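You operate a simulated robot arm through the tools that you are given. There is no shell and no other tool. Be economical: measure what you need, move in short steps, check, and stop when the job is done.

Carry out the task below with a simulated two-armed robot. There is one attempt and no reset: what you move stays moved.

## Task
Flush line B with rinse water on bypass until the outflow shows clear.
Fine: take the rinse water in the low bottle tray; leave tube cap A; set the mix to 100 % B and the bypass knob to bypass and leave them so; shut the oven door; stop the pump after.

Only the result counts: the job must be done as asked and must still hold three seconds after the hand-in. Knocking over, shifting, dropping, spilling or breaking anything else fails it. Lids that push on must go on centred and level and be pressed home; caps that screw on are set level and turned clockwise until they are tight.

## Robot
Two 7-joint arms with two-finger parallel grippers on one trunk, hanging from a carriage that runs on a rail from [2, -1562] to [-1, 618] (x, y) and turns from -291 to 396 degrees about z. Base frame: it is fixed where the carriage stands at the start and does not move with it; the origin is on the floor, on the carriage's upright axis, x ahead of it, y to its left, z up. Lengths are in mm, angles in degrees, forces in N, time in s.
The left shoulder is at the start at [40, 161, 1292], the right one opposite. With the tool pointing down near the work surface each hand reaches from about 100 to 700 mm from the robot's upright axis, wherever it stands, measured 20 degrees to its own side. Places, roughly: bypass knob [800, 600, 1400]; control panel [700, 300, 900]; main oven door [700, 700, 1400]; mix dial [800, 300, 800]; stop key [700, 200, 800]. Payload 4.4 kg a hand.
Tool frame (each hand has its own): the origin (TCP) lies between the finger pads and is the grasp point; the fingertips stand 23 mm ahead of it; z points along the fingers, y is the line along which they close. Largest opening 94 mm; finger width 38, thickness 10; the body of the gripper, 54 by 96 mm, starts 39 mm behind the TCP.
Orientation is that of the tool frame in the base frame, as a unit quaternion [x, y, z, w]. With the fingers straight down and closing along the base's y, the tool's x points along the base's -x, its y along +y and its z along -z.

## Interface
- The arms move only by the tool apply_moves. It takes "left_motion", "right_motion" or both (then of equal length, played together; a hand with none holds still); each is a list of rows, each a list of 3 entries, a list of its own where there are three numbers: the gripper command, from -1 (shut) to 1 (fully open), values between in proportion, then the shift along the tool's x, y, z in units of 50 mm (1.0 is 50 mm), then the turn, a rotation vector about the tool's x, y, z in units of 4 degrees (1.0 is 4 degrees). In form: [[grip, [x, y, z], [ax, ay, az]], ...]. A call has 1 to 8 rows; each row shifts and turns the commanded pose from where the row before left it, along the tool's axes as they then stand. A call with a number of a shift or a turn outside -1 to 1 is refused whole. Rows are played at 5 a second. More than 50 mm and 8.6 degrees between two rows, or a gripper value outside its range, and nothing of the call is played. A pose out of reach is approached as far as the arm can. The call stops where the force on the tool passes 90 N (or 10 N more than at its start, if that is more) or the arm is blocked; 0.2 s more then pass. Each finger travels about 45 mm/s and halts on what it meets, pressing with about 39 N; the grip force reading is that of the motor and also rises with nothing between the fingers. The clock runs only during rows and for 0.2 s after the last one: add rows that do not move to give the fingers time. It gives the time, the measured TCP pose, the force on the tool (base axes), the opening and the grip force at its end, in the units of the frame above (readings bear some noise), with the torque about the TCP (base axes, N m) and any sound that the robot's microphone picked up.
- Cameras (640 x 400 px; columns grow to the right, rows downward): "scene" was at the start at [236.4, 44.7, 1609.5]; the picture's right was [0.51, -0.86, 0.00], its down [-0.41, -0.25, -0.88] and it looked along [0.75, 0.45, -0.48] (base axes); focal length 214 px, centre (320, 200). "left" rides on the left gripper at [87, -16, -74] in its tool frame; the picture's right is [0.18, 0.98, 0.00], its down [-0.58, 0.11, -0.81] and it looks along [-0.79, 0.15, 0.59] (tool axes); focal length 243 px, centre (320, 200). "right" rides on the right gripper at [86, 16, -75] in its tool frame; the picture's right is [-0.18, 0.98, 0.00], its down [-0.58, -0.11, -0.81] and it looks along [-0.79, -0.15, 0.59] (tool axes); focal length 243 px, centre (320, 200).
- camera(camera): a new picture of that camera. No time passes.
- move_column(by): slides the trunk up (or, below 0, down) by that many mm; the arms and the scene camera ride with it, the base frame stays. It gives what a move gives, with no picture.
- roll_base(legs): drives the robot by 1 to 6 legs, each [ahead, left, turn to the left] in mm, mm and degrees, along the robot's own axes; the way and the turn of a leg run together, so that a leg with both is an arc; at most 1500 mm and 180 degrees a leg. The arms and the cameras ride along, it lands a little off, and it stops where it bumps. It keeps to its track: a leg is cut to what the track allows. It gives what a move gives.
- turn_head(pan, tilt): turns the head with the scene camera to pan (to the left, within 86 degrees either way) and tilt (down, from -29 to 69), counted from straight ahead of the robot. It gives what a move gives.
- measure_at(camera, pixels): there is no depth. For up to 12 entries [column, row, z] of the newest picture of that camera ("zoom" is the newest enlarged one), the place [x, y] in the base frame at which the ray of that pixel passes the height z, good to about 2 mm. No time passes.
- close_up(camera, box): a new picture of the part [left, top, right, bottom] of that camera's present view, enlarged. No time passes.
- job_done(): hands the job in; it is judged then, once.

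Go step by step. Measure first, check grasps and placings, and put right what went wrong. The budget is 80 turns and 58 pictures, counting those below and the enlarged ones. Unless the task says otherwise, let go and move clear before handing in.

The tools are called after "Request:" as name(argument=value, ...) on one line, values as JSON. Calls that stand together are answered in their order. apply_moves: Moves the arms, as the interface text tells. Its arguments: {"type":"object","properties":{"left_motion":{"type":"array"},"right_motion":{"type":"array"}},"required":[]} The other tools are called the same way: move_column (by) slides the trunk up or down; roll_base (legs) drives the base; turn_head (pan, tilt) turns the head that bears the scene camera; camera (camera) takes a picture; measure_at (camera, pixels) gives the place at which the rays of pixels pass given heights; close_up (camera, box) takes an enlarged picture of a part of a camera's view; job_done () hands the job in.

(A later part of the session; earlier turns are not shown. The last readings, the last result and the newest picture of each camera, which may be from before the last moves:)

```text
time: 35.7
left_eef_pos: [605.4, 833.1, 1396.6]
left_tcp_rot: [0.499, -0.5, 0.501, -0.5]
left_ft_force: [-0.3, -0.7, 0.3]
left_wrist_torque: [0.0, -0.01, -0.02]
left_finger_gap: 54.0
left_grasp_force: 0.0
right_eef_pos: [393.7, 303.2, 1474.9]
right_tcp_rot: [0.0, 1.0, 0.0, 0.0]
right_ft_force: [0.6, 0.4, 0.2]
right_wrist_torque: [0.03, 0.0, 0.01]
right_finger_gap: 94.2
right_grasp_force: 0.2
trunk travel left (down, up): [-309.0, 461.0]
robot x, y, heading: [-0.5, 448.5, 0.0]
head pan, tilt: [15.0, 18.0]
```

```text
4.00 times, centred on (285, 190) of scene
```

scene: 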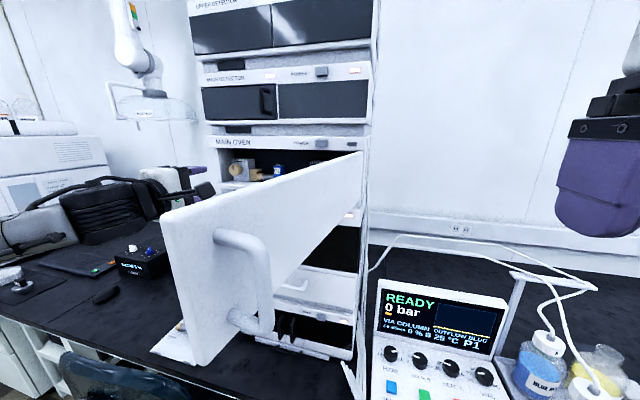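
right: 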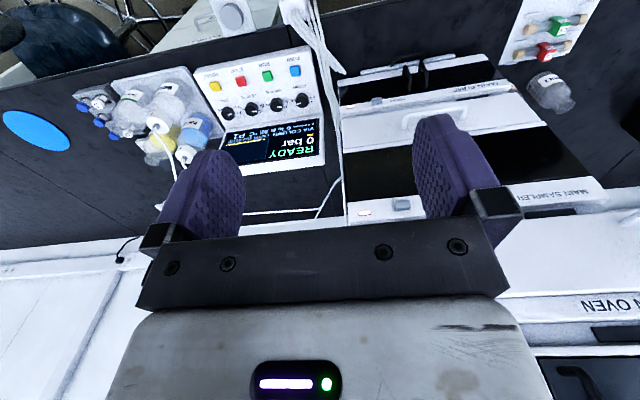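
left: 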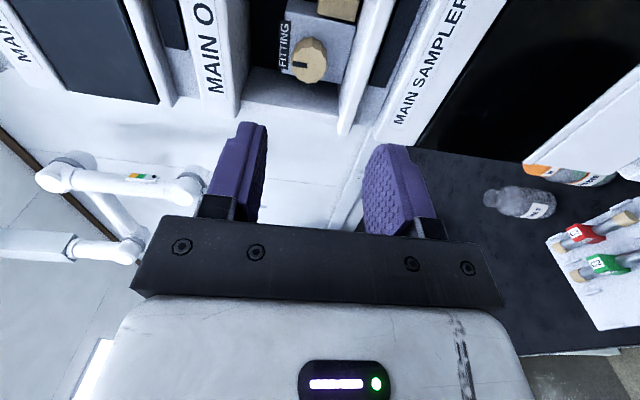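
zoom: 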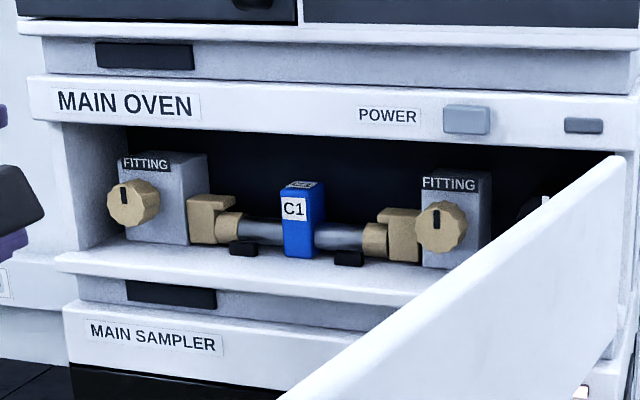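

A black knob with a white pointer sits at the far right (zoom 530,205), about y≈550, behind the part-open door. I tuck the right arm away, bring the left hand back to horizontal closing, and will push the door past 90°.

Request:
apply_moves(left_motion=[[-1, [0, 0, -0.9], [0, 0, 1]], [-1, [0, 0, -0.9], [0, 0, 1]], [-1, [0, 0.45, -0.6], [0, 0, 1]], [-1, [0, 0.45, 0], [0, 0, 1]], [-1, [0, 0, 0], [0, 0, 1]], [-1, [0, 0, 0], [0, 0, 1]], [-1, [0, 0, 0], [0, 0, 1]], [-1, [0, 0, 0], [0, 0, 1]]], right_motion=[[1, [0, -0.9, 0], [0, 0, 0]], [1, [0, -0.9, 0], [0, 0, 0]], [1, [0, -0.9, 0], [0, 0, 0]], [1, [0.8, 0, 0], [0, 0, 0]], [1, [0.8, 0, 0], [0, 0, 0]], [1, [0, 0, 0], [0, 0, 0]], [1, [0, 0, 0], [0, 0, 0]], [1, [0, 0, 0], [0, 0, 0]]])

Request:
apply_moves(left_motion=[[-1, [0, 0, 0], [0, 0, 1]], [-1, [0, 0, 0], [0, 0, 1]], [-1, [0, 0, 0], [0, 0, 1]], [-1, [0, 0, 0], [0, 0, 1]], [-1, [0, 0, 0], [0, 0, 1]], [-1, [0, 0, 0], [0, 0, 1]], [-1, [0, 0, 0], [0, 0, 1]], [-1, [0, 0, 0], [0, 0, 1]]])

Request:
apply_moves(left_motion=[[-1, [0, 0, 0], [0, 0, 1]], [-1, [0, 0, 0], [0, 0, 1]], [-1, [0, 0, 0], [0, 0, 1]], [-1, [0, 0, 0], [0, 0, 1]], [-1, [0, 0, 0], [0, 0, 1]], [-1, [0, 0, 0], [0, 0, 1]], [-1, [0, 0, 0], [0, 0, 0.5]]])

Request:
apply_moves(left_motion=[[-1, [0, -0.9, 0], [0, 0, 0]], [-1, [0, -0.9, 0], [0, 0, 0]], [-1, [0, -0.9, 0], [0, 0, 0]], [-1, [0, -0.9, 0], [0, 0, 0]], [-1, [0, -0.8, 0], [0, 0, 0]], [-1, [0, -0.6, 0], [0, 0, 0]], [-1, [0, -0.6, 0], [0, 0, 0]], [-1, [0, -0.6, 0], [0, 0, 0]]])

Request:
camera(camera="scene")

```text
time: 37.5
left_eef_pos: [486.0, 842.2, 1352.0]
left_tcp_rot: [-0.342, 0.618, -0.343, 0.619]
left_ft_force: [0.9, -0.1, 0.6]
left_wrist_torque: [-0.01, -0.02, 0.02]
left_finger_gap: 0.2
left_grasp_force: 39.2
right_eef_pos: [322.1, 176.3, 1463.7]
right_tcp_rot: [0.0, 1.0, 0.001, 0.001]
right_ft_force: [-0.6, -0.5, -0.1]
right_wrist_torque: [-0.01, -0.03, 0.02]
right_finger_gap: 94.1
right_grasp_force: 0.1
right hand out of reach, approached as far as the arm can: row 5
trunk travel left (down, up): [-309.0, 461.0]
robot x, y, heading: [-6.4, 450.7, -0.2]
head pan, tilt: [15.0, 18.0]
```

```text
time: 39.3
left_eef_pos: [484.6, 841.8, 1352.7]
left_tcp_rot: [-0.157, 0.689, -0.16, 0.689]
left_ft_force: [0.9, -0.1, 0.6]
left_wrist_torque: [0.02, -0.06, 0.03]
left_finger_gap: 0.0
left_grasp_force: 39.3
right_eef_pos: [323.3, 175.4, 1463.9]
right_tcp_rot: [0.0, 1.0, 0.001, 0.001]
right_ft_force: [-0.5, -0.3, 0.0]
right_wrist_torque: [0.0, 0.0, 0.02]
right_finger_gap: 94.1
right_grasp_force: 0.0
trunk travel left (down, up): [-309.0, 461.0]
robot x, y, heading: [-1.8, 448.1, 0.3]
head pan, tilt: [15.0, 18.0]
```

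```text
time: 40.9
left_eef_pos: [485.5, 841.9, 1352.3]
left_tcp_rot: [0.001, 0.707, -0.001, 0.707]
left_ft_force: [0.4, -0.4, -0.4]
left_wrist_torque: [-0.01, -0.03, 0.0]
left_finger_gap: 0.0
left_grasp_force: 39.2
right_eef_pos: [322.7, 176.0, 1464.2]
right_tcp_rot: [0.0, 1.0, 0.001, 0.001]
right_ft_force: [-0.3, 0.5, -0.8]
right_wrist_torque: [0.02, -0.03, -0.01]
right_finger_gap: 94.3
right_grasp_force: 0.1
trunk travel left (down, up): [-309.0, 461.0]
robot x, y, heading: [-2.5, 448.8, 0.1]
head pan, tilt: [15.0, 18.0]
```

```text
time: 42.7
left_eef_pos: [485.6, 535.7, 1353.8]
left_tcp_rot: [0.0, 0.707, 0.0, 0.708]
left_ft_force: [0.5, -0.2, 0.7]
left_wrist_torque: [-0.01, 0.04, 0.01]
left_finger_gap: 0.1
left_grasp_force: 38.6
left hand out of reach, approached as far as the arm can: row 8
right_eef_pos: [322.8, 174.9, 1463.5]
right_tcp_rot: [0.0, 1.0, 0.001, 0.001]
right_ft_force: [0.9, 0.6, 1.0]
right_wrist_torque: [0.01, -0.02, 0.0]
right_finger_gap: 94.0
right_grasp_force: 0.0
trunk travel left (down, up): [-309.0, 461.0]
robot x, y, heading: [-2.9, 449.2, 0.0]
head pan, tilt: [15.0, 18.0]
```

```text
24 pictures are left
```

scene: 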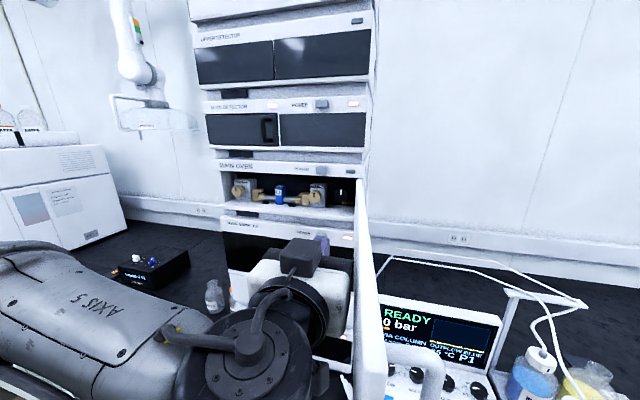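

The door is past 90° and the whole interior is visible; the black knob is at (343,190). Zooming.

Request:
close_up(camera="scene", box=[290, 155, 370, 215])

Request:
camera(camera="left")

```text
6.67 times, centred on (330, 185) of scene
```

zoom: 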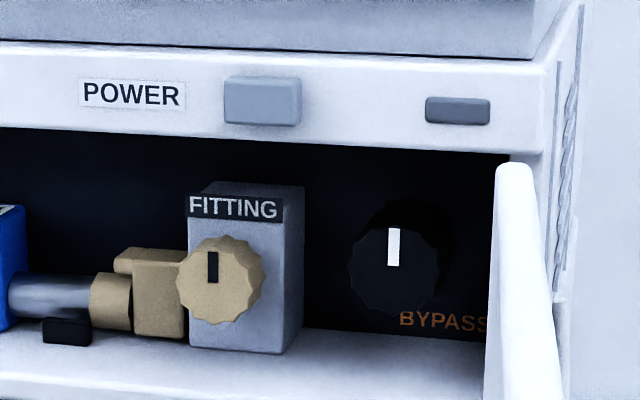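

```text
22 pictures are left
```

left: 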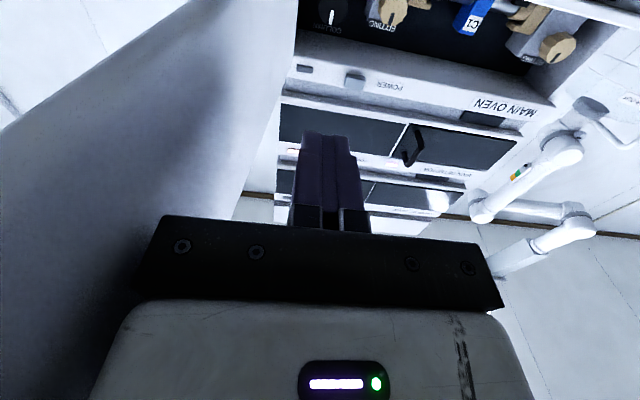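

Request:
close_up(camera="left", box=[280, 0, 400, 50])

```text
5.33 times, centred on (340, 25) of left
```

zoom: 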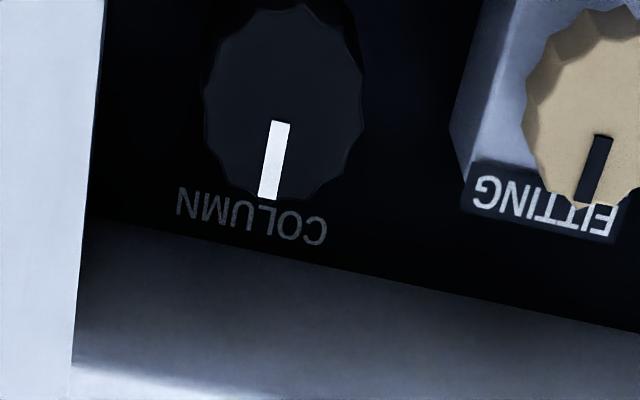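

COLUMN is above the knob and BYPASS below-right of it. I measure the knob in both views.

Request:
measure_at(camera="zoom", pixels=[[285, 108, 1345], [285, 108, 1355], [285, 108, 1365], [200, 108, 1355], [365, 108, 1355], [100, 100, 1355], [100, 200, 1380]])

Request:
measure_at(camera="scene", pixels=[[341.2, 195.5, 1345], [341.2, 195.5, 1355], [341.2, 195.5, 1365], [334.5, 196, 1355], [348, 196, 1355], [343, 192, 1355], [356, 190, 1355]])

```text
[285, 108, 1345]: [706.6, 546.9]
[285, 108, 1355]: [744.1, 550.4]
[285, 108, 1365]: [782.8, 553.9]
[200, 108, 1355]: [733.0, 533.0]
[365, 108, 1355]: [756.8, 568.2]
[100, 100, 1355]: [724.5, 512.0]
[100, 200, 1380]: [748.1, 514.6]
```

```text
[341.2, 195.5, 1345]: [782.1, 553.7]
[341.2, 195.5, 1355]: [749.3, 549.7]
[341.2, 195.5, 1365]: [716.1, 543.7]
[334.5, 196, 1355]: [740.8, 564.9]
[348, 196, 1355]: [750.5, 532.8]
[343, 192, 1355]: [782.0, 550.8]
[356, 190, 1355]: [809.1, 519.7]
```

Both views agree: knob face at [747,550,1355], diameter ~35, with the wall ~35 mm to its right. I first push the door wider (hand at x≈600, to y≈495) so the gripper can turn beside it.

Request:
apply_moves(left_motion=[[-1, [0, 0.5, 0], [0, 0, 0]], [-1, [0, 0, 0.8], [0, 0, 0]], [-1, [0, 0, 0.8], [0, 0, 0]], [-1, [0, 0, 0.7], [0, 0, 0]], [-1, [0, -0.4, 0], [0, 0, 0]], [-1, [0, -0.4, 0], [0, 0, 0]], [-1, [0, -0.3, 0], [0, 0, 0]], [-1, [0, -0.3, 0], [0, 0, 0]]])

Request:
camera(camera="scene")

```text
time: 44.5
left_eef_pos: [594.2, 550.1, 1346.6]
left_tcp_rot: [0.001, 0.706, -0.002, 0.708]
left_ft_force: [-0.2, 0.0, 0.3]
left_wrist_torque: [0.01, -0.01, -0.02]
left_finger_gap: 0.0
left_grasp_force: 38.8
left hand out of reach, approached as far as the arm can: row 5, 6, 7, 8
right_eef_pos: [322.2, 175.3, 1463.7]
right_tcp_rot: [0.0, 1.0, 0.002, 0.001]
right_ft_force: [0.1, -0.4, 0.1]
right_wrist_torque: [-0.05, 0.04, 0.0]
right_finger_gap: 93.7
right_grasp_force: 0.1
trunk travel left (down, up): [-309.0, 461.0]
robot x, y, heading: [0.4, 452.5, -0.0]
head pan, tilt: [15.0, 18.0]
```

```text
20 pictures are left
```

scene: 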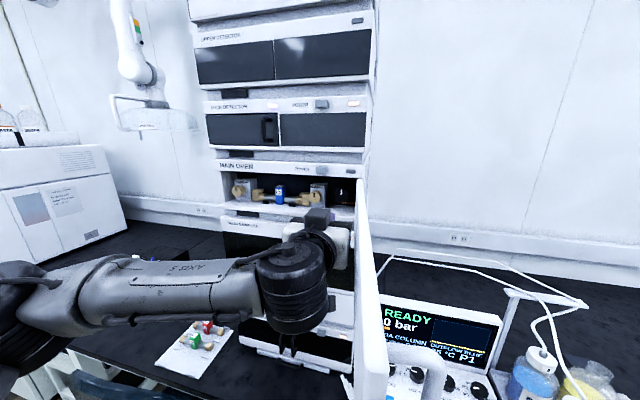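

The arm's cross-body limit is at y≈550. I roll the base right 60 mm so the hand pushes the door wider and gets more room.

Request:
roll_base(legs=[[0, -60, 0]])

Request:
apply_moves(left_motion=[[-1, [0, 0.4, 0], [0, 0, -1]], [-1, [0, 0.4, 0], [0, 0, -1]], [-1, [0, 0, 0], [0, 0, -1]], [-1, [0, 0, 0], [0, 0, -1]], [-1, [0, 0, 0], [0, 0, -1]], [-1, [0, 0, 0], [0, 0, -1]], [-1, [0, 0, 0], [0, 0, -1]], [-1, [0, 0, 0], [0, 0, -1]]])

Request:
roll_base(legs=[[0, -40, 0]])

Request:
camera(camera="scene")

```text
time: 45.5
left_eef_pos: [595.8, 521.9, 1349.3]
left_tcp_rot: [-0.021, 0.707, 0.016, 0.707]
left_ft_force: [-16.1, 19.6, -4.7]
left_wrist_torque: [0.71, 0.14, -1.54]
left_finger_gap: 0.0
left_grasp_force: 39.0
right_eef_pos: [323.5, 126.2, 1461.5]
right_tcp_rot: [-0.005, 1.0, 0.003, 0.001]
right_ft_force: [0.6, 0.6, -0.8]
right_wrist_torque: [0.02, -0.01, -0.02]
right_finger_gap: 94.1
right_grasp_force: 0.0
trunk travel left (down, up): [-309.0, 461.0]
robot x, y, heading: [-1.6, 392.9, 0.8]
head pan, tilt: [15.0, 18.0]
stopped in leg 1: the force on the tool passed its limit at 104 N (the readings are from after the stop); the commanded pose is now the measured one
```

```text
time: 47.3
left_eef_pos: [596.2, 556.9, 1349.0]
left_tcp_rot: [-0.214, 0.673, -0.182, 0.684]
left_ft_force: [-0.3, 0.2, -0.1]
left_wrist_torque: [0.01, 0.02, 0.01]
left_finger_gap: 0.0
left_grasp_force: 38.9
right_eef_pos: [324.7, 123.4, 1464.3]
right_tcp_rot: [-0.003, 1.0, 0.003, 0.002]
right_ft_force: [1.6, 1.0, -0.7]
right_wrist_torque: [-0.01, -0.02, -0.03]
right_finger_gap: 94.0
right_grasp_force: 0.0
trunk travel left (down, up): [-309.0, 461.0]
robot x, y, heading: [-0.4, 394.4, 0.3]
head pan, tilt: [15.0, 18.0]
```

```text
time: 48.4
left_eef_pos: [596.4, 530.0, 1349.6]
left_tcp_rot: [-0.228, 0.668, -0.174, 0.687]
left_ft_force: [-3.6, 5.7, -1.0]
left_wrist_torque: [0.04, -0.04, -0.46]
left_finger_gap: 0.0
left_grasp_force: 38.3
right_eef_pos: [326.7, 83.6, 1464.7]
right_tcp_rot: [-0.005, 1.0, 0.002, 0.003]
right_ft_force: [1.1, 0.1, -0.5]
right_wrist_torque: [-0.02, 0.0, -0.02]
right_finger_gap: 93.9
right_grasp_force: 0.1
trunk travel left (down, up): [-309.0, 461.0]
robot x, y, heading: [2.2, 355.6, 0.5]
head pan, tilt: [15.0, 18.0]
stopped in leg 1: the robot was blocked; the commanded pose is now the measured one
```

```text
19 pictures are left
```

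scene: 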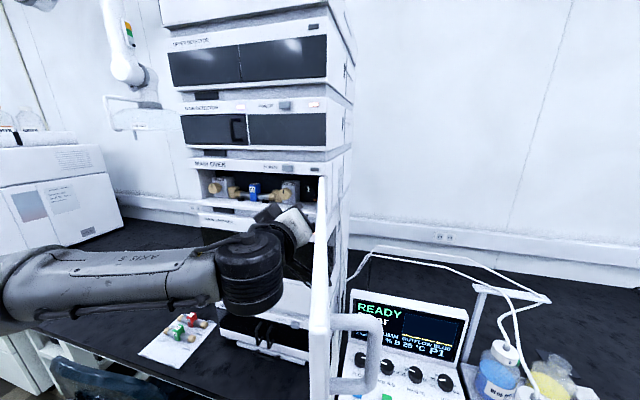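

The door is at its stop (~100°). The wrist camera sticks out on the tool +x side, so I'll roll the other way (camera to the left); first square the yaw, move off the door, then roll to +66°.

Request:
apply_moves(left_motion=[[-1, [-0.43, 0.67, 0.06], [0, 0, 0]], [-1, [0, 0, 0], [0.965, 0.63, 0]], [-1, [0, 0, 0], [0, 0, 1]], [-1, [0, 0, 0], [0, 0, 1]], [-1, [0, 0, 0], [0, 0, 1]], [-1, [0, 0, 0], [0, 0, 1]], [-1, [0, 0, 0], [0, 0, 1]], [-1, [0, 0, 0], [0, 0, 1]]])

Request:
apply_moves(left_motion=[[0.1, [0, 0, 0], [0, 0, 1]], [0.1, [0, 0, 0], [0, 0, 1]], [0.1, [0, 0, 0], [0, 0, 1]], [0.1, [0, 0, 0], [0, 0, 1]], [0.1, [0, 0, 0], [0, 0, 1]], [0.1, [0, 0, 0], [0, 0, 1]], [0.1, [0, 0, 0], [0, 0, 1]], [0.1, [0, 0, 0], [0, 0, 1]]])

Request:
apply_moves(left_motion=[[0.1, [0, 0, 0], [0, 0, 1]], [0.1, [0, 0, 0], [0, 0, 1]], [0.1, [0, 0, 0], [0, 0, 1]], [0.1, [0, 0, 0], [0, 0, 1]], [0.1, [0, 0, 0], [0, 0, 1]], [0.1, [0, 0, 0], [0, 0, 1]], [0.1, [0, 0, 0], [0, 0, 1]], [0.1, [0, 0, 0], [0, 0, 1]]])

```text
time: 50.2
left_eef_pos: [597.0, 568.3, 1348.1]
left_tcp_rot: [-0.055, 0.704, -0.055, 0.706]
left_ft_force: [-0.6, 0.4, -0.1]
left_wrist_torque: [-0.01, -0.01, -0.02]
left_finger_gap: 0.0
left_grasp_force: 39.1
right_eef_pos: [325.9, 83.4, 1463.6]
right_tcp_rot: [-0.006, 1.0, 0.001, 0.001]
right_ft_force: [-0.1, 0.0, -0.5]
right_wrist_torque: [0.01, 0.01, 0.04]
right_finger_gap: 93.9
right_grasp_force: 0.0
trunk travel left (down, up): [-309.0, 461.0]
robot x, y, heading: [-1.4, 353.7, 0.7]
head pan, tilt: [15.0, 18.0]
```

```text
time: 52.0
left_eef_pos: [599.0, 568.0, 1348.6]
left_tcp_rot: [0.142, 0.692, 0.14, 0.694]
left_ft_force: [0.0, 0.0, -0.1]
left_wrist_torque: [0.01, 0.0, 0.04]
left_finger_gap: 52.0
left_grasp_force: 0.0
right_eef_pos: [325.7, 84.0, 1464.7]
right_tcp_rot: [-0.005, 1.0, 0.001, 0.002]
right_ft_force: [-0.2, 0.2, -0.4]
right_wrist_torque: [0.01, 0.01, 0.0]
right_finger_gap: 94.0
right_grasp_force: 0.1
trunk travel left (down, up): [-309.0, 461.0]
robot x, y, heading: [1.2, 352.4, 0.6]
head pan, tilt: [15.0, 18.0]
```

```text
time: 53.8
left_eef_pos: [597.7, 568.9, 1349.6]
left_tcp_rot: [0.327, 0.626, 0.327, 0.628]
left_ft_force: [0.0, -0.4, 0.7]
left_wrist_torque: [0.03, -0.05, 0.0]
left_finger_gap: 51.7
left_grasp_force: 0.1
right_eef_pos: [325.3, 83.2, 1464.0]
right_tcp_rot: [-0.005, 1.0, 0.003, 0.002]
right_ft_force: [-0.2, 0.3, 0.7]
right_wrist_torque: [0.01, -0.02, -0.01]
right_finger_gap: 94.1
right_grasp_force: 0.0
trunk travel left (down, up): [-309.0, 461.0]
robot x, y, heading: [0.7, 352.9, 0.6]
head pan, tilt: [15.0, 18.0]
```

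Request:
apply_moves(left_motion=[[0.1, [0, 0, 0], [0, 0, 1]], [0.1, [0, 0, 0], [0, 0, 1]], [0.1, [0, 0, 0], [0, 0, 1]], [0.1, [-0.34, -0.01, 0], [0, 0, 0]], [0.1, [0, 0, 0.9], [0, 0, 0]], [0.1, [0, 0, 0.9], [0, 0, 0]]])

Request:
camera(camera="left")

Request:
close_up(camera="scene", box=[220, 160, 340, 235])

```text
time: 55.2
left_eef_pos: [689.0, 552.0, 1355.2]
left_tcp_rot: [0.391, 0.588, 0.39, 0.591]
left_ft_force: [0.2, -0.7, -0.1]
left_wrist_torque: [-0.02, 0.01, 0.01]
left_finger_gap: 51.7
left_grasp_force: 0.1
right_eef_pos: [326.1, 83.3, 1463.5]
right_tcp_rot: [-0.005, 1.0, 0.002, 0.001]
right_ft_force: [-0.1, -0.7, -0.4]
right_wrist_torque: [0.03, 0.0, -0.01]
right_finger_gap: 94.0
right_grasp_force: 0.1
trunk travel left (down, up): [-309.0, 461.0]
robot x, y, heading: [-0.8, 355.3, 0.5]
head pan, tilt: [15.0, 18.0]
```

```text
18 pictures are left
```

left: 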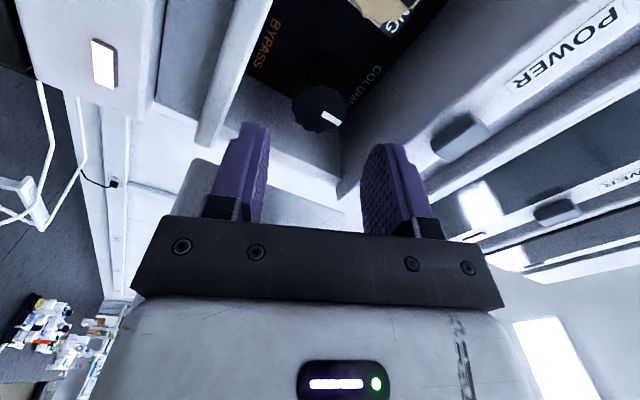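

```text
5.33 times, centred on (280, 198) of scene
```

zoom: 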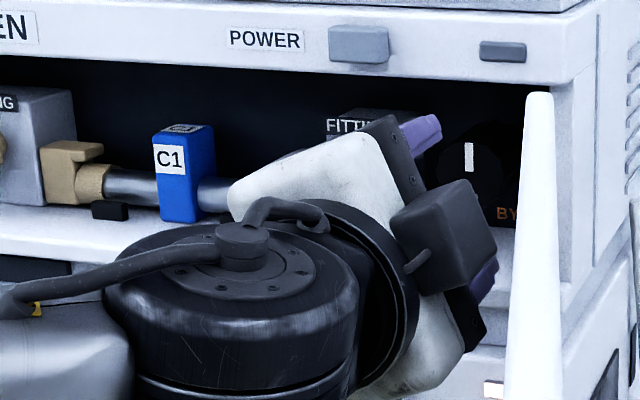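

The knob face (318,108) lies right on the hand's axis (320,111), and BYPASS lies opposite COLUMN. I advance 51 mm, grip and turn clockwise 48°.

Request:
apply_moves(left_motion=[[0.1, [0, 0, 0.5], [0, 0, 0]], [0.1, [0, 0, 0.5], [0, 0, 0]], [-1, [0, 0, 0], [0, 0, 0]], [-1, [0, 0, 0], [0, 0, 0]], [-1, [0, 0, 0], [0, 0, 0]]])

Request:
apply_moves(left_motion=[[-1, [0, 0, 0], [0, 0, 1]], [-1, [0, 0, 0], [0, 0, 1]], [-1, [0, 0, 0], [0, 0, 1]], [-1, [0, 0, 0], [0, 0, 1]], [-1, [0, 0, 0], [0, 0, 1]], [-1, [0, 0, 0], [0, 0, 1]]])

Request:
apply_moves(left_motion=[[-1, [0, 0, 0], [0, 0, 1]], [-1, [0, 0, 0], [0, 0, 1]], [-1, [0, 0, 0], [0, 0, 1]], [-1, [0, 0, 0], [0, 0, 1]], [-1, [0, 0, 0], [0, 0, 1]], [-1, [0, 0, 0], [0, 0, 1]]])

Request:
camera(camera="left")

```text
time: 56.4
left_eef_pos: [737.3, 557.6, 1354.3]
left_tcp_rot: [0.39, 0.59, 0.391, 0.589]
left_ft_force: [-6.5, 21.1, -9.6]
left_wrist_torque: [-0.26, 0.48, -0.92]
left_finger_gap: 35.2
left_grasp_force: 44.8
right_eef_pos: [324.1, 85.5, 1463.2]
right_tcp_rot: [-0.005, 1.0, 0.003, 0.001]
right_ft_force: [-0.7, 1.2, 0.5]
right_wrist_torque: [-0.01, 0.01, -0.01]
right_finger_gap: 94.1
right_grasp_force: 0.1
trunk travel left (down, up): [-309.0, 461.0]
robot x, y, heading: [1.2, 351.9, 0.4]
head pan, tilt: [15.0, 18.0]
```

```text
time: 57.8
left_eef_pos: [736.9, 555.3, 1355.6]
left_tcp_rot: [0.504, 0.494, 0.506, 0.496]
left_ft_force: [-1.1, 24.3, -5.5]
left_wrist_torque: [0.04, 0.18, -0.23]
left_finger_gap: 34.7
left_grasp_force: 45.6
right_eef_pos: [325.8, 85.7, 1462.9]
right_tcp_rot: [-0.005, 1.0, 0.003, 0.0]
right_ft_force: [0.5, 0.0, 1.0]
right_wrist_torque: [0.01, -0.02, -0.03]
right_finger_gap: 93.8
right_grasp_force: 0.1
trunk travel left (down, up): [-309.0, 461.0]
robot x, y, heading: [-0.9, 355.4, 0.8]
head pan, tilt: [15.0, 18.0]
```

```text
time: 59.2
left_eef_pos: [736.4, 557.5, 1358.8]
left_tcp_rot: [0.595, 0.376, 0.599, 0.38]
left_ft_force: [-14.5, 29.3, 14.3]
left_wrist_torque: [-0.47, 1.57, -2.72]
left_finger_gap: 34.7
left_grasp_force: 45.3
right_eef_pos: [325.4, 86.5, 1463.3]
right_tcp_rot: [-0.006, 1.0, 0.004, 0.001]
right_ft_force: [0.0, 0.2, 0.3]
right_wrist_torque: [-0.01, -0.03, -0.01]
right_finger_gap: 94.0
right_grasp_force: 0.1
trunk travel left (down, up): [-309.0, 461.0]
robot x, y, heading: [-2.8, 355.9, 0.9]
head pan, tilt: [15.0, 18.0]
```

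```text
16 pictures are left
```

left: 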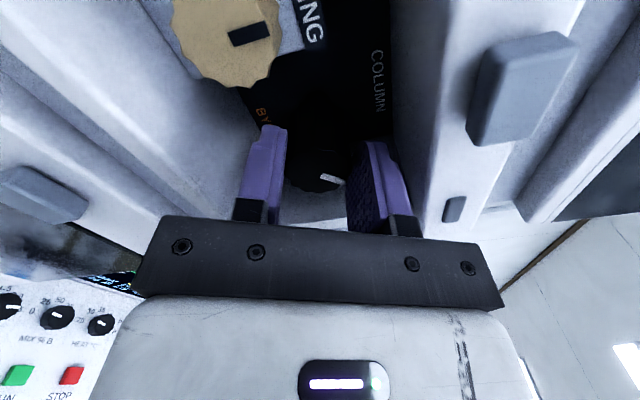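

The knob turned with the hand (pointer still toward the right finger). I ratchet: open, back out, roll back 48°, regrip, turn another 48°.

Request:
apply_moves(left_motion=[[0.1, [0, 0, 0], [0, 0, 0]], [0.1, [0, 0, 0], [0, 0, 0]], [0.1, [0, 0, -0.6], [0, 0, 0]], [0.1, [0.07, -0.03, 0], [0, 0, -1]], [0.1, [0, 0, 0], [0, 0, -1]], [0.1, [0, 0, 0], [0, 0, -1]], [0.1, [0, 0, 0], [0, 0, -1]], [0.1, [0, 0, 0], [0, 0, -1]]])

Request:
apply_moves(left_motion=[[0.1, [0, 0, 0], [0, 0, -1]], [0.1, [0, 0, 0], [0, 0, -1]], [0.1, [0, 0, 0], [0, 0, -1]], [0.1, [0, 0, 0], [0, 0, -1]], [0.1, [0, 0, 0], [0, 0, -1]], [0.1, [0, 0, 0], [0, 0, -1]], [0.1, [0, 0, 0], [0, 0, -1]]])

Request:
apply_moves(left_motion=[[0.1, [0, 0, 0.6], [0, 0, 0]], [-1, [0, 0, 0], [0, 0, 0]], [-1, [0, 0, 0], [0, 0, 0]], [-1, [0, 0, 0], [0, 0, 0]], [-1, [0, 0, 0], [0, 0, 1]], [-1, [0, 0, 0], [0, 0, 1]], [-1, [0, 0, 0], [0, 0, 1]], [-1, [0, 0, 0], [0, 0, 1]]])

Request:
apply_moves(left_motion=[[-1, [0, 0, 0], [0, 0, 1]], [-1, [0, 0, 0], [0, 0, 1]], [-1, [0, 0, 0], [0, 0, 1]], [-1, [0, 0, 0], [0, 0, 1]], [-1, [0, 0, 0], [0, 0, 1]], [-1, [0, 0, 0], [0, 0, 1]], [-1, [0, 0, 0], [0, 0, 1]], [-1, [0, 0, 0], [0, 0, 1]]])

Request:
close_up(camera="scene", box=[320, 280, 480, 380])

```text
time: 61.0
left_eef_pos: [707.7, 557.0, 1355.7]
left_tcp_rot: [0.521, 0.477, 0.521, 0.479]
left_ft_force: [-0.4, 0.1, 0.3]
left_wrist_torque: [0.02, 0.01, -0.01]
left_finger_gap: 51.7
left_grasp_force: 0.1
right_eef_pos: [326.0, 84.6, 1463.4]
right_tcp_rot: [-0.005, 1.0, 0.001, 0.001]
right_ft_force: [-0.9, 0.2, 0.1]
right_wrist_torque: [0.0, -0.01, 0.02]
right_finger_gap: 93.8
right_grasp_force: 0.0
trunk travel left (down, up): [-309.0, 461.0]
robot x, y, heading: [-0.1, 350.8, 0.9]
head pan, tilt: [15.0, 18.0]
```

```text
time: 62.6
left_eef_pos: [707.7, 556.7, 1355.4]
left_tcp_rot: [0.39, 0.589, 0.389, 0.591]
left_ft_force: [0.4, 0.5, 0.2]
left_wrist_torque: [0.0, -0.03, 0.03]
left_finger_gap: 51.6
left_grasp_force: 0.0
right_eef_pos: [326.0, 83.4, 1463.0]
right_tcp_rot: [-0.005, 1.0, 0.002, 0.002]
right_ft_force: [-0.3, -0.3, 0.7]
right_wrist_torque: [-0.02, -0.01, -0.06]
right_finger_gap: 94.2
right_grasp_force: 0.0
trunk travel left (down, up): [-309.0, 461.0]
robot x, y, heading: [-0.8, 354.0, 0.8]
head pan, tilt: [15.0, 18.0]
```

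```text
time: 64.4
left_eef_pos: [737.1, 559.1, 1354.2]
left_tcp_rot: [0.469, 0.529, 0.469, 0.53]
left_ft_force: [5.9, 9.3, -13.8]
left_wrist_torque: [0.05, 0.89, 0.59]
left_finger_gap: 35.4
left_grasp_force: 44.4
right_eef_pos: [325.1, 85.2, 1463.9]
right_tcp_rot: [-0.005, 1.0, 0.002, 0.001]
right_ft_force: [-0.6, 0.5, -0.2]
right_wrist_torque: [-0.01, 0.0, -0.03]
right_finger_gap: 94.2
right_grasp_force: 0.1
trunk travel left (down, up): [-309.0, 461.0]
robot x, y, heading: [1.6, 352.3, 0.5]
head pan, tilt: [15.0, 18.0]
```

```text
time: 66.2
left_eef_pos: [737.2, 557.3, 1359.0]
left_tcp_rot: [0.595, 0.378, 0.598, 0.382]
left_ft_force: [-3.5, 12.7, 8.7]
left_wrist_torque: [-0.82, 0.44, 0.02]
left_finger_gap: 35.9
left_grasp_force: 44.7
right_eef_pos: [326.2, 85.2, 1463.2]
right_tcp_rot: [-0.006, 1.0, 0.002, 0.002]
right_ft_force: [-0.5, -0.3, -0.8]
right_wrist_torque: [-0.01, -0.02, 0.03]
right_finger_gap: 94.1
right_grasp_force: 0.1
trunk travel left (down, up): [-309.0, 461.0]
robot x, y, heading: [-1.7, 348.8, 0.8]
head pan, tilt: [15.0, 18.0]
```

```text
4.00 times, centred on (400, 330) of scene
```

zoom: 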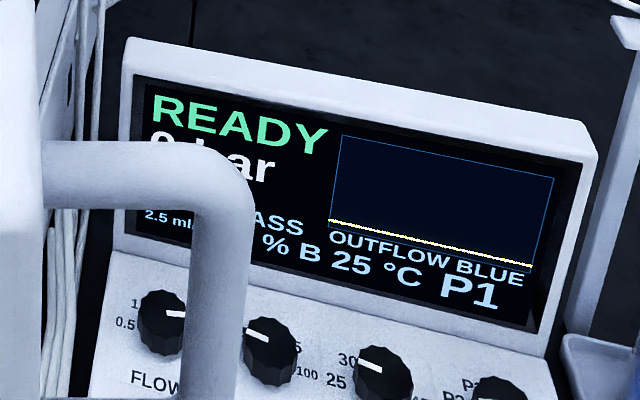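

The screen now ends "…ASS": BYPASS. I open, back out and look at the pointer.

Request:
apply_moves(left_motion=[[0.1, [0, 0, 0], [0, 0, 0]], [0.1, [0, 0, 0], [0, 0, 0]], [0.1, [0, 0, -0.6], [0, 0, 0]], [0.1, [0, 0, -0.8], [0, 0, -1]], [0.1, [0, 0, 0], [0, 0, -1]], [0.1, [0, 0, 0], [0, 0, -1]], [0.1, [0, 0, 0], [0, 0, -1]], [0.1, [0, 0, 0], [0, 0, -1]]])

Request:
close_up(camera="left", box=[220, 0, 420, 125])

```text
time: 68.0
left_eef_pos: [666.6, 556.2, 1356.7]
left_tcp_rot: [0.521, 0.477, 0.521, 0.48]
left_ft_force: [-0.5, 0.4, -0.5]
left_wrist_torque: [-0.02, 0.01, -0.05]
left_finger_gap: 51.6
left_grasp_force: 0.0
right_eef_pos: [326.6, 84.3, 1463.3]
right_tcp_rot: [-0.006, 1.0, 0.001, 0.001]
right_ft_force: [-0.1, -0.1, 0.0]
right_wrist_torque: [0.0, 0.01, 0.02]
right_finger_gap: 94.0
right_grasp_force: 0.0
trunk travel left (down, up): [-309.0, 461.0]
robot x, y, heading: [-3.4, 352.1, 0.9]
head pan, tilt: [15.0, 18.0]
```

```text
3.20 times, centred on (320, 62) of left
```

zoom: 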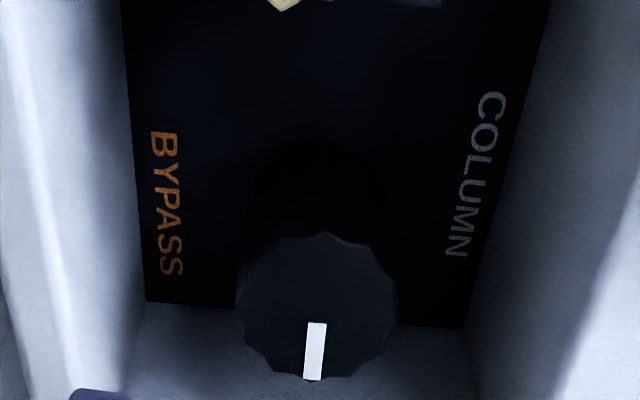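

The pointer now stands at ~90° (to the right), the BYPASS label is at the bottom; I turn another 48° toward it, to see whether there is a stop.

Request:
apply_moves(left_motion=[[0.1, [0, 0, 0], [0, 0, -1]], [0.1, [0, 0, 0], [0, 0, -1]], [0.1, [0, 0, 0], [0, 0, -1]], [0.1, [0, 0, 0], [0, 0, -1]], [0.1, [0, 0, 0], [0, 0, -1]], [0.1, [0, 0, 0], [0, 0, -1]], [0.1, [0, 0, 0], [0, 0, -1]]])

Request:
apply_moves(left_motion=[[0.1, [0, 0, 0.8], [0, 0, 0]], [0.1, [0, 0, 0.6], [0, 0, 0]], [-1, [0, 0, 0], [0, 0, 0]], [-1, [0, 0, 0], [0, 0, 0]], [-1, [0, 0, 0], [0, 0, 0]], [-1, [0, 0, 0], [0, 0, 1]], [-1, [0, 0, 0], [0, 0, 1]], [-1, [0, 0, 0], [0, 0, 1]]])

Request:
apply_moves(left_motion=[[-1, [0, 0, 0], [0, 0, 1]], [-1, [0, 0, 0], [0, 0, 1]], [-1, [0, 0, 0], [0, 0, 1]], [-1, [0, 0, 0], [0, 0, 1]], [-1, [0, 0, 0], [0, 0, 1]], [-1, [0, 0, 0], [0, 0, 1]], [-1, [0, 0, 0], [0, 0, 1]], [-1, [0, 0, 0], [0, 0, 1]]])

Request:
apply_moves(left_motion=[[0.1, [0, 0, 0], [0, 0, 0]], [0.1, [0, 0, 0], [0, 0, 0]], [0.1, [0, 0, -0.6], [0, 0, 0]], [0.1, [0, 0, -0.8], [0, 0, -1]], [0.1, [0, 0, 0], [0, 0, -1]], [0.1, [0, 0, 0], [0, 0, -1]], [0.1, [0, 0, 0], [0, 0, -1]], [0.1, [0, 0, 0], [0, 0, -1]]])

Request:
close_up(camera="left", box=[220, 0, 420, 125])

```text
time: 69.6
left_eef_pos: [667.1, 555.6, 1356.0]
left_tcp_rot: [0.389, 0.589, 0.39, 0.591]
left_ft_force: [0.4, -0.6, 0.1]
left_wrist_torque: [0.02, -0.02, 0.0]
left_finger_gap: 51.8
left_grasp_force: 0.1
right_eef_pos: [326.0, 84.9, 1464.5]
right_tcp_rot: [-0.006, 1.0, 0.001, 0.002]
right_ft_force: [-0.1, 0.3, -0.3]
right_wrist_torque: [-0.04, 0.02, -0.02]
right_finger_gap: 94.1
right_grasp_force: 0.0
trunk travel left (down, up): [-309.0, 461.0]
robot x, y, heading: [-1.0, 350.6, 0.7]
head pan, tilt: [15.0, 18.0]
```

```text
time: 71.4
left_eef_pos: [737.2, 557.1, 1354.8]
left_tcp_rot: [0.449, 0.545, 0.45, 0.546]
left_ft_force: [3.0, 6.9, -9.9]
left_wrist_torque: [-1.34, 0.99, -1.25]
left_finger_gap: 35.4
left_grasp_force: 44.9
right_eef_pos: [324.9, 84.9, 1464.5]
right_tcp_rot: [-0.005, 1.0, 0.001, 0.001]
right_ft_force: [-1.0, 0.3, 0.4]
right_wrist_torque: [-0.01, -0.01, 0.02]
right_finger_gap: 94.1
right_grasp_force: 0.0
trunk travel left (down, up): [-309.0, 461.0]
robot x, y, heading: [-3.1, 352.1, 0.8]
head pan, tilt: [15.0, 18.0]
```

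```text
time: 73.2
left_eef_pos: [736.3, 556.8, 1357.9]
left_tcp_rot: [0.581, 0.398, 0.585, 0.402]
left_ft_force: [-9.3, 6.7, 10.6]
left_wrist_torque: [-1.06, 0.49, -0.22]
left_finger_gap: 35.4
left_grasp_force: 44.7
right_eef_pos: [326.9, 85.9, 1465.1]
right_tcp_rot: [-0.005, 1.0, 0.002, 0.002]
right_ft_force: [0.4, -0.1, -0.2]
right_wrist_torque: [0.01, 0.02, 0.0]
right_finger_gap: 94.1
right_grasp_force: 0.0
trunk travel left (down, up): [-309.0, 461.0]
robot x, y, heading: [-0.1, 354.6, 0.6]
head pan, tilt: [15.0, 18.0]
```

```text
time: 75.0
left_eef_pos: [668.5, 556.2, 1355.7]
left_tcp_rot: [0.504, 0.495, 0.504, 0.497]
left_ft_force: [-0.1, 0.7, 0.5]
left_wrist_torque: [-0.03, 0.0, 0.0]
left_finger_gap: 51.7
left_grasp_force: 0.0
right_eef_pos: [327.0, 83.0, 1463.1]
right_tcp_rot: [-0.006, 1.0, 0.002, 0.001]
right_ft_force: [0.7, 0.6, -0.7]
right_wrist_torque: [-0.03, -0.02, -0.01]
right_finger_gap: 93.9
right_grasp_force: 0.1
trunk travel left (down, up): [-309.0, 461.0]
robot x, y, heading: [0.2, 351.4, 0.7]
head pan, tilt: [15.0, 18.0]
```

```text
3.20 times, centred on (320, 62) of left
```

zoom: 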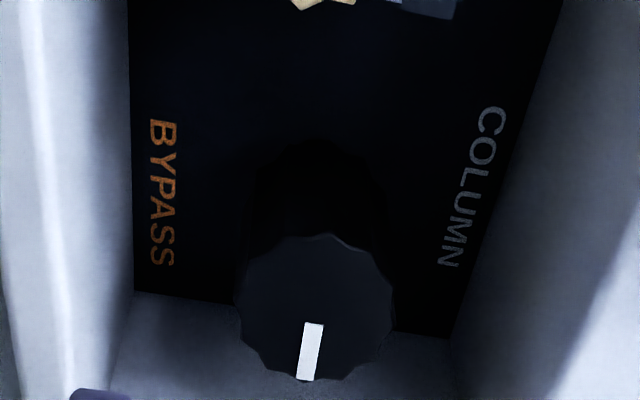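

The pointer stays at ~90°: it is at its stop, i.e. on BYPASS. Now I withdraw the left hand up and to the left, and bring the right hand outside the open door.

Request:
apply_moves(left_motion=[[-1, [0, 0, -1], [0, 0, 0]], [-1, [0, 0, -1], [0, 0, 0]], [-1, [0, 0, -1], [0, 0, 0]], [-1, [0, 0, -1], [0, 0, 0]], [-1, [1, 0.5, 0], [0, 0, 0]], [-1, [1, 0.5, 0], [0, 0, 0]], [-1, [1, 0.5, 0], [0, 0, 0]], [-1, [0.5, 0.5, 0], [0, 0, 0]]])

Request:
apply_moves(right_motion=[[-1, [-1, 0.9, 0], [0, 0, 0]], [-1, [-1, 0.9, 0], [0, 0, 0]], [-1, [-1, 0.9, 0], [0, 0, 0]], [-1, [0, 1, 0], [0, 0, 0]], [-1, [0, 1, 0], [0, 0, 0]], [-1, [0, 1, 0], [0, 0, 0]], [-1, [0, 0, 1], [0, 0, 0]], [-1, [0, 0, 1], [0, 0, 0]]])

Request:
camera(camera="scene")

```text
refused: row 5 steps farther than a row can; nothing moved
```

```text
refused: row 1 steps farther than a row can; nothing moved
```

```text
12 pictures are left
```

scene: 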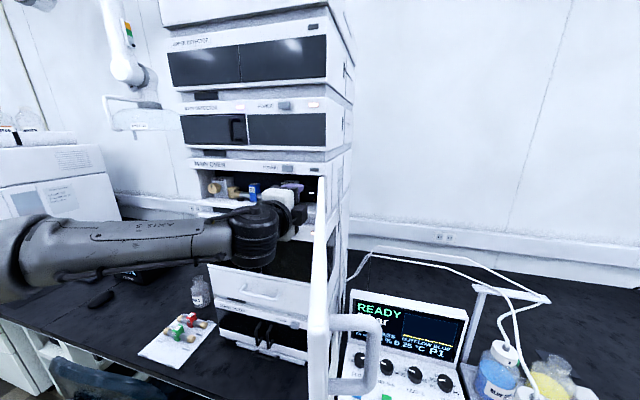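

Diagonal steps were too long; nothing moved. I redo them within 50 mm per row.

Request:
apply_moves(left_motion=[[-1, [0, 0, -1], [0, 0, 0]], [-1, [0, 0, -1], [0, 0, 0]], [-1, [0, 0, -1], [0, 0, 0]], [-1, [0, 0, -1], [0, 0, 0]], [-1, [0.85, 0.5, 0], [0, 0, 0]], [-1, [0.85, 0.5, 0], [0, 0, 0]], [-1, [0.85, 0.5, 0], [0, 0, 0]], [-1, [0.85, 0.5, 0], [0, 0, 0]]])

Request:
apply_moves(right_motion=[[-1, [-0.7, 0.7, 0], [0, 0, 0]], [-1, [-0.7, 0.7, 0], [0, 0, 0]], [-1, [-0.7, 0.7, 0], [0, 0, 0]], [-1, [-0.7, 0.7, 0], [0, 0, 0]], [-1, [-0.26, 0.9, 0], [0, 0, 0]], [-1, [0, 1, 0], [0, 0, 0]], [-1, [0, 1, 0], [0, 0, 0]]])

Request:
apply_moves(right_motion=[[-1, [0, 0, 1], [0, 0, 0]], [-1, [0, 0, 1], [0, 0, 0]], [-1, [0, 0.6, 0], [0, 0, 0]], [-1, [0, 0.6, 0], [0, 0, 0]], [-1, [0, 0.6, 0], [0, 0, 0]]])

```text
time: 76.8
left_eef_pos: [467.1, 725.3, 1459.0]
left_tcp_rot: [0.504, 0.493, 0.504, 0.498]
left_ft_force: [1.2, -0.3, -0.5]
left_wrist_torque: [0.01, -0.02, 0.01]
left_finger_gap: 0.0
left_grasp_force: 38.9
right_eef_pos: [325.3, 85.0, 1462.3]
right_tcp_rot: [-0.005, 1.0, 0.001, 0.002]
right_ft_force: [0.7, 0.9, -0.1]
right_wrist_torque: [-0.02, 0.0, 0.0]
right_finger_gap: 93.8
right_grasp_force: 0.0
trunk travel left (down, up): [-309.0, 461.0]
robot x, y, heading: [-3.0, 354.5, 0.8]
head pan, tilt: [15.0, 18.0]
```

```text
time: 78.4
left_eef_pos: [467.8, 725.2, 1458.4]
left_tcp_rot: [0.504, 0.495, 0.505, 0.497]
left_ft_force: [0.3, -0.6, 0.4]
left_wrist_torque: [0.01, -0.02, -0.03]
left_finger_gap: 0.0
left_grasp_force: 39.5
right_eef_pos: [474.9, 371.3, 1466.7]
right_tcp_rot: [-0.005, 1.0, 0.003, 0.002]
right_ft_force: [0.0, 0.7, -0.5]
right_wrist_torque: [0.0, -0.03, 0.02]
right_finger_gap: 0.0
right_grasp_force: 38.7
trunk travel left (down, up): [-309.0, 461.0]
robot x, y, heading: [1.1, 351.2, 0.9]
head pan, tilt: [15.0, 18.0]
```

```text
time: 79.6
left_eef_pos: [467.2, 724.7, 1458.5]
left_tcp_rot: [0.504, 0.494, 0.505, 0.497]
left_ft_force: [-0.1, 0.0, -0.5]
left_wrist_torque: [0.01, 0.01, -0.02]
left_finger_gap: 0.2
left_grasp_force: 39.3
right_eef_pos: [476.7, 462.0, 1366.6]
right_tcp_rot: [-0.006, 1.0, 0.003, 0.002]
right_ft_force: [-0.7, -0.2, 1.0]
right_wrist_torque: [-0.02, 0.0, -0.04]
right_finger_gap: 0.1
right_grasp_force: 39.3
trunk travel left (down, up): [-309.0, 461.0]
robot x, y, heading: [-3.4, 351.2, 0.8]
head pan, tilt: [15.0, 18.0]
```

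Request:
apply_moves(left_motion=[[-1, [0.8, 0, -0.5], [0, 0, 0]], [-1, [0.8, 0, -0.5], [0, 0, 0]], [-1, [0.8, 0, -0.5], [0, 0, 0]], [-1, [0, 0, 0], [0, 0, 0]], [-1, [0, 0, 0], [0, 0, 0]], [-1, [0, 0, 0], [0, 0, 0]], [-1, [0, 0, 0], [0, 0, 0]]], right_motion=[[-1, [0, 0.6, 0], [0, 0, 0]], [-1, [0, 0.7, 0], [0, 0, 0]], [-1, [-0.1, 0.7, 0], [0, 0, 0]], [-1, [-0.3, 0.6, 0], [0, 0, 0]], [-1, [-0.4, 0.6, 0], [0, 0, 0]], [-1, [-0.4, 0.5, 0], [0, 0, 0]], [-1, [-0.4, 0.4, 0], [0, 0, 0]]])

Request:
camera(camera="scene")

```text
time: 81.2
left_eef_pos: [391.7, 844.4, 1459.3]
left_tcp_rot: [0.504, 0.495, 0.504, 0.497]
left_ft_force: [0.4, 0.3, -0.3]
left_wrist_torque: [0.0, -0.01, -0.01]
left_finger_gap: 0.0
left_grasp_force: 39.0
right_eef_pos: [483.0, 545.0, 1333.0]
right_tcp_rot: [-0.006, 1.0, 0.002, 0.002]
right_ft_force: [0.4, 0.2, -0.6]
right_wrist_torque: [-0.01, 0.01, 0.02]
right_finger_gap: 0.1
right_grasp_force: 39.0
right hand out of reach, approached as far as the arm can: row 3, 4, 5, 6, 7
trunk travel left (down, up): [-309.0, 461.0]
robot x, y, heading: [-0.3, 353.1, 0.7]
head pan, tilt: [15.0, 18.0]
```

```text
11 pictures are left
```

scene: 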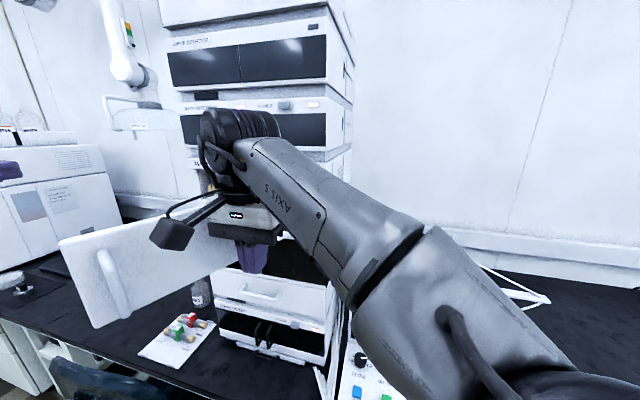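

The door has swung to ~50°. I withdraw the right arm, then bring the left hand in front of the door at y≈640 to press it shut.

Request:
apply_moves(right_motion=[[-1, [0, -1, 0], [0, 0, 0]], [-1, [0, -1, 0], [0, 0, 0]], [-1, [0, -1, 0], [0, 0, 0]], [-1, [0, -1, 0], [0, 0, 0]], [-1, [0, -1, 0], [0, 0, 0]], [-1, [0.4, -0.8, 0], [0, 0, 0]], [-1, [0.4, -0.8, 0], [0, 0, 0]], [-1, [0, 0, -0.8], [0, 0, 0]]])

Request:
apply_moves(left_motion=[[-1, [0, 0, -1], [0, 0, 0]], [-1, [-1, 0, 0], [0, 0, 0]], [-1, [-1, 0, 0], [0, 0, 0]], [-1, [-1, 0, 0], [0, 0, 0]], [-1, [-1, 0, 0], [0, 0, 0]], [-1, [0, -0.8, 0], [0, 0, 0]], [-1, [0, -0.8, 0], [0, 0, 0]], [-1, [0, -0.7, 0], [0, 0, 0]]])

Request:
apply_moves(left_motion=[[-1, [0, 0, 1], [0, 0, 0]], [-1, [0, 0, 1], [0, 0, 0]], [-1, [0, 0, 1], [0, 0, 0]], [-1, [0, 0, 1], [0, 0, 0]], [-1, [0, 0, 0.8], [0, 0, 0]], [-1, [0, 0, 0.6], [0, 0, 0]], [-1, [0, 0, 0.5], [0, 0, 0]]])

```text
time: 83.0
left_eef_pos: [392.1, 845.8, 1459.9]
left_tcp_rot: [0.503, 0.495, 0.504, 0.497]
left_ft_force: [0.3, -0.1, 0.4]
left_wrist_torque: [0.01, -0.02, -0.02]
left_finger_gap: 0.2
left_grasp_force: 39.1
right_eef_pos: [446.4, 213.2, 1372.2]
right_tcp_rot: [-0.005, 1.0, 0.002, 0.001]
right_ft_force: [-0.6, -0.2, -0.2]
right_wrist_torque: [-0.02, 0.04, 0.02]
right_finger_gap: 0.0
right_grasp_force: 39.2
trunk travel left (down, up): [-309.0, 461.0]
robot x, y, heading: [-0.3, 352.3, 0.7]
head pan, tilt: [15.0, 18.0]
```

```text
time: 84.8
left_eef_pos: [365.1, 661.8, 1398.5]
left_tcp_rot: [0.487, 0.485, 0.521, 0.507]
left_ft_force: [-10.4, 5.3, 13.9]
left_wrist_torque: [0.01, -0.16, 0.12]
left_finger_gap: 0.0
left_grasp_force: 39.0
left hand out of reach, approached as far as the arm can: row 2, 3, 7, 8
right_eef_pos: [448.2, 213.5, 1374.0]
right_tcp_rot: [-0.007, 1.0, 0.001, 0.002]
right_ft_force: [0.0, -0.3, 0.9]
right_wrist_torque: [0.03, 0.02, -0.02]
right_finger_gap: 0.0
right_grasp_force: 38.6
trunk travel left (down, up): [-309.0, 461.0]
robot x, y, heading: [-0.9, 357.9, 1.1]
head pan, tilt: [15.0, 18.0]
stopped in row 8 (left hand): the force on the tool passed its limit at 97 N (the readings are from after the stop); the commanded pose is now the measured one
```

```text
time: 85.7
left_eef_pos: [518.1, 674.6, 1401.9]
left_tcp_rot: [0.485, 0.491, 0.522, 0.502]
left_ft_force: [-38.5, 23.2, -7.3]
left_wrist_torque: [1.76, 1.35, -2.38]
left_finger_gap: 0.3
left_grasp_force: 39.0
right_eef_pos: [447.2, 218.4, 1372.1]
right_tcp_rot: [-0.009, 1.0, 0.003, 0.001]
right_ft_force: [1.4, 0.8, 0.5]
right_wrist_torque: [0.04, 0.07, 0.02]
right_finger_gap: 0.1
right_grasp_force: 38.6
trunk travel left (down, up): [-309.0, 461.0]
robot x, y, heading: [-2.2, 353.7, 1.3]
head pan, tilt: [15.0, 18.0]
stopped in row 4 (left hand): the force on the tool passed its limit at 149 N (the readings are from after the stop); the commanded pose is now the measured one
```

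A contact stopped the hand at [518,675,1402]; I look at the situation.

Request:
camera(camera="scene")

```text
10 pictures are left
```

scene: 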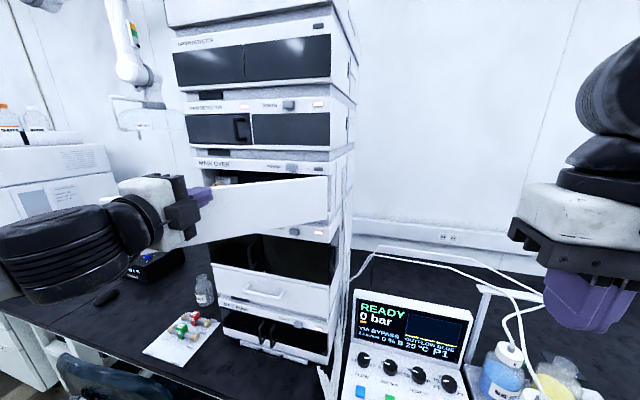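

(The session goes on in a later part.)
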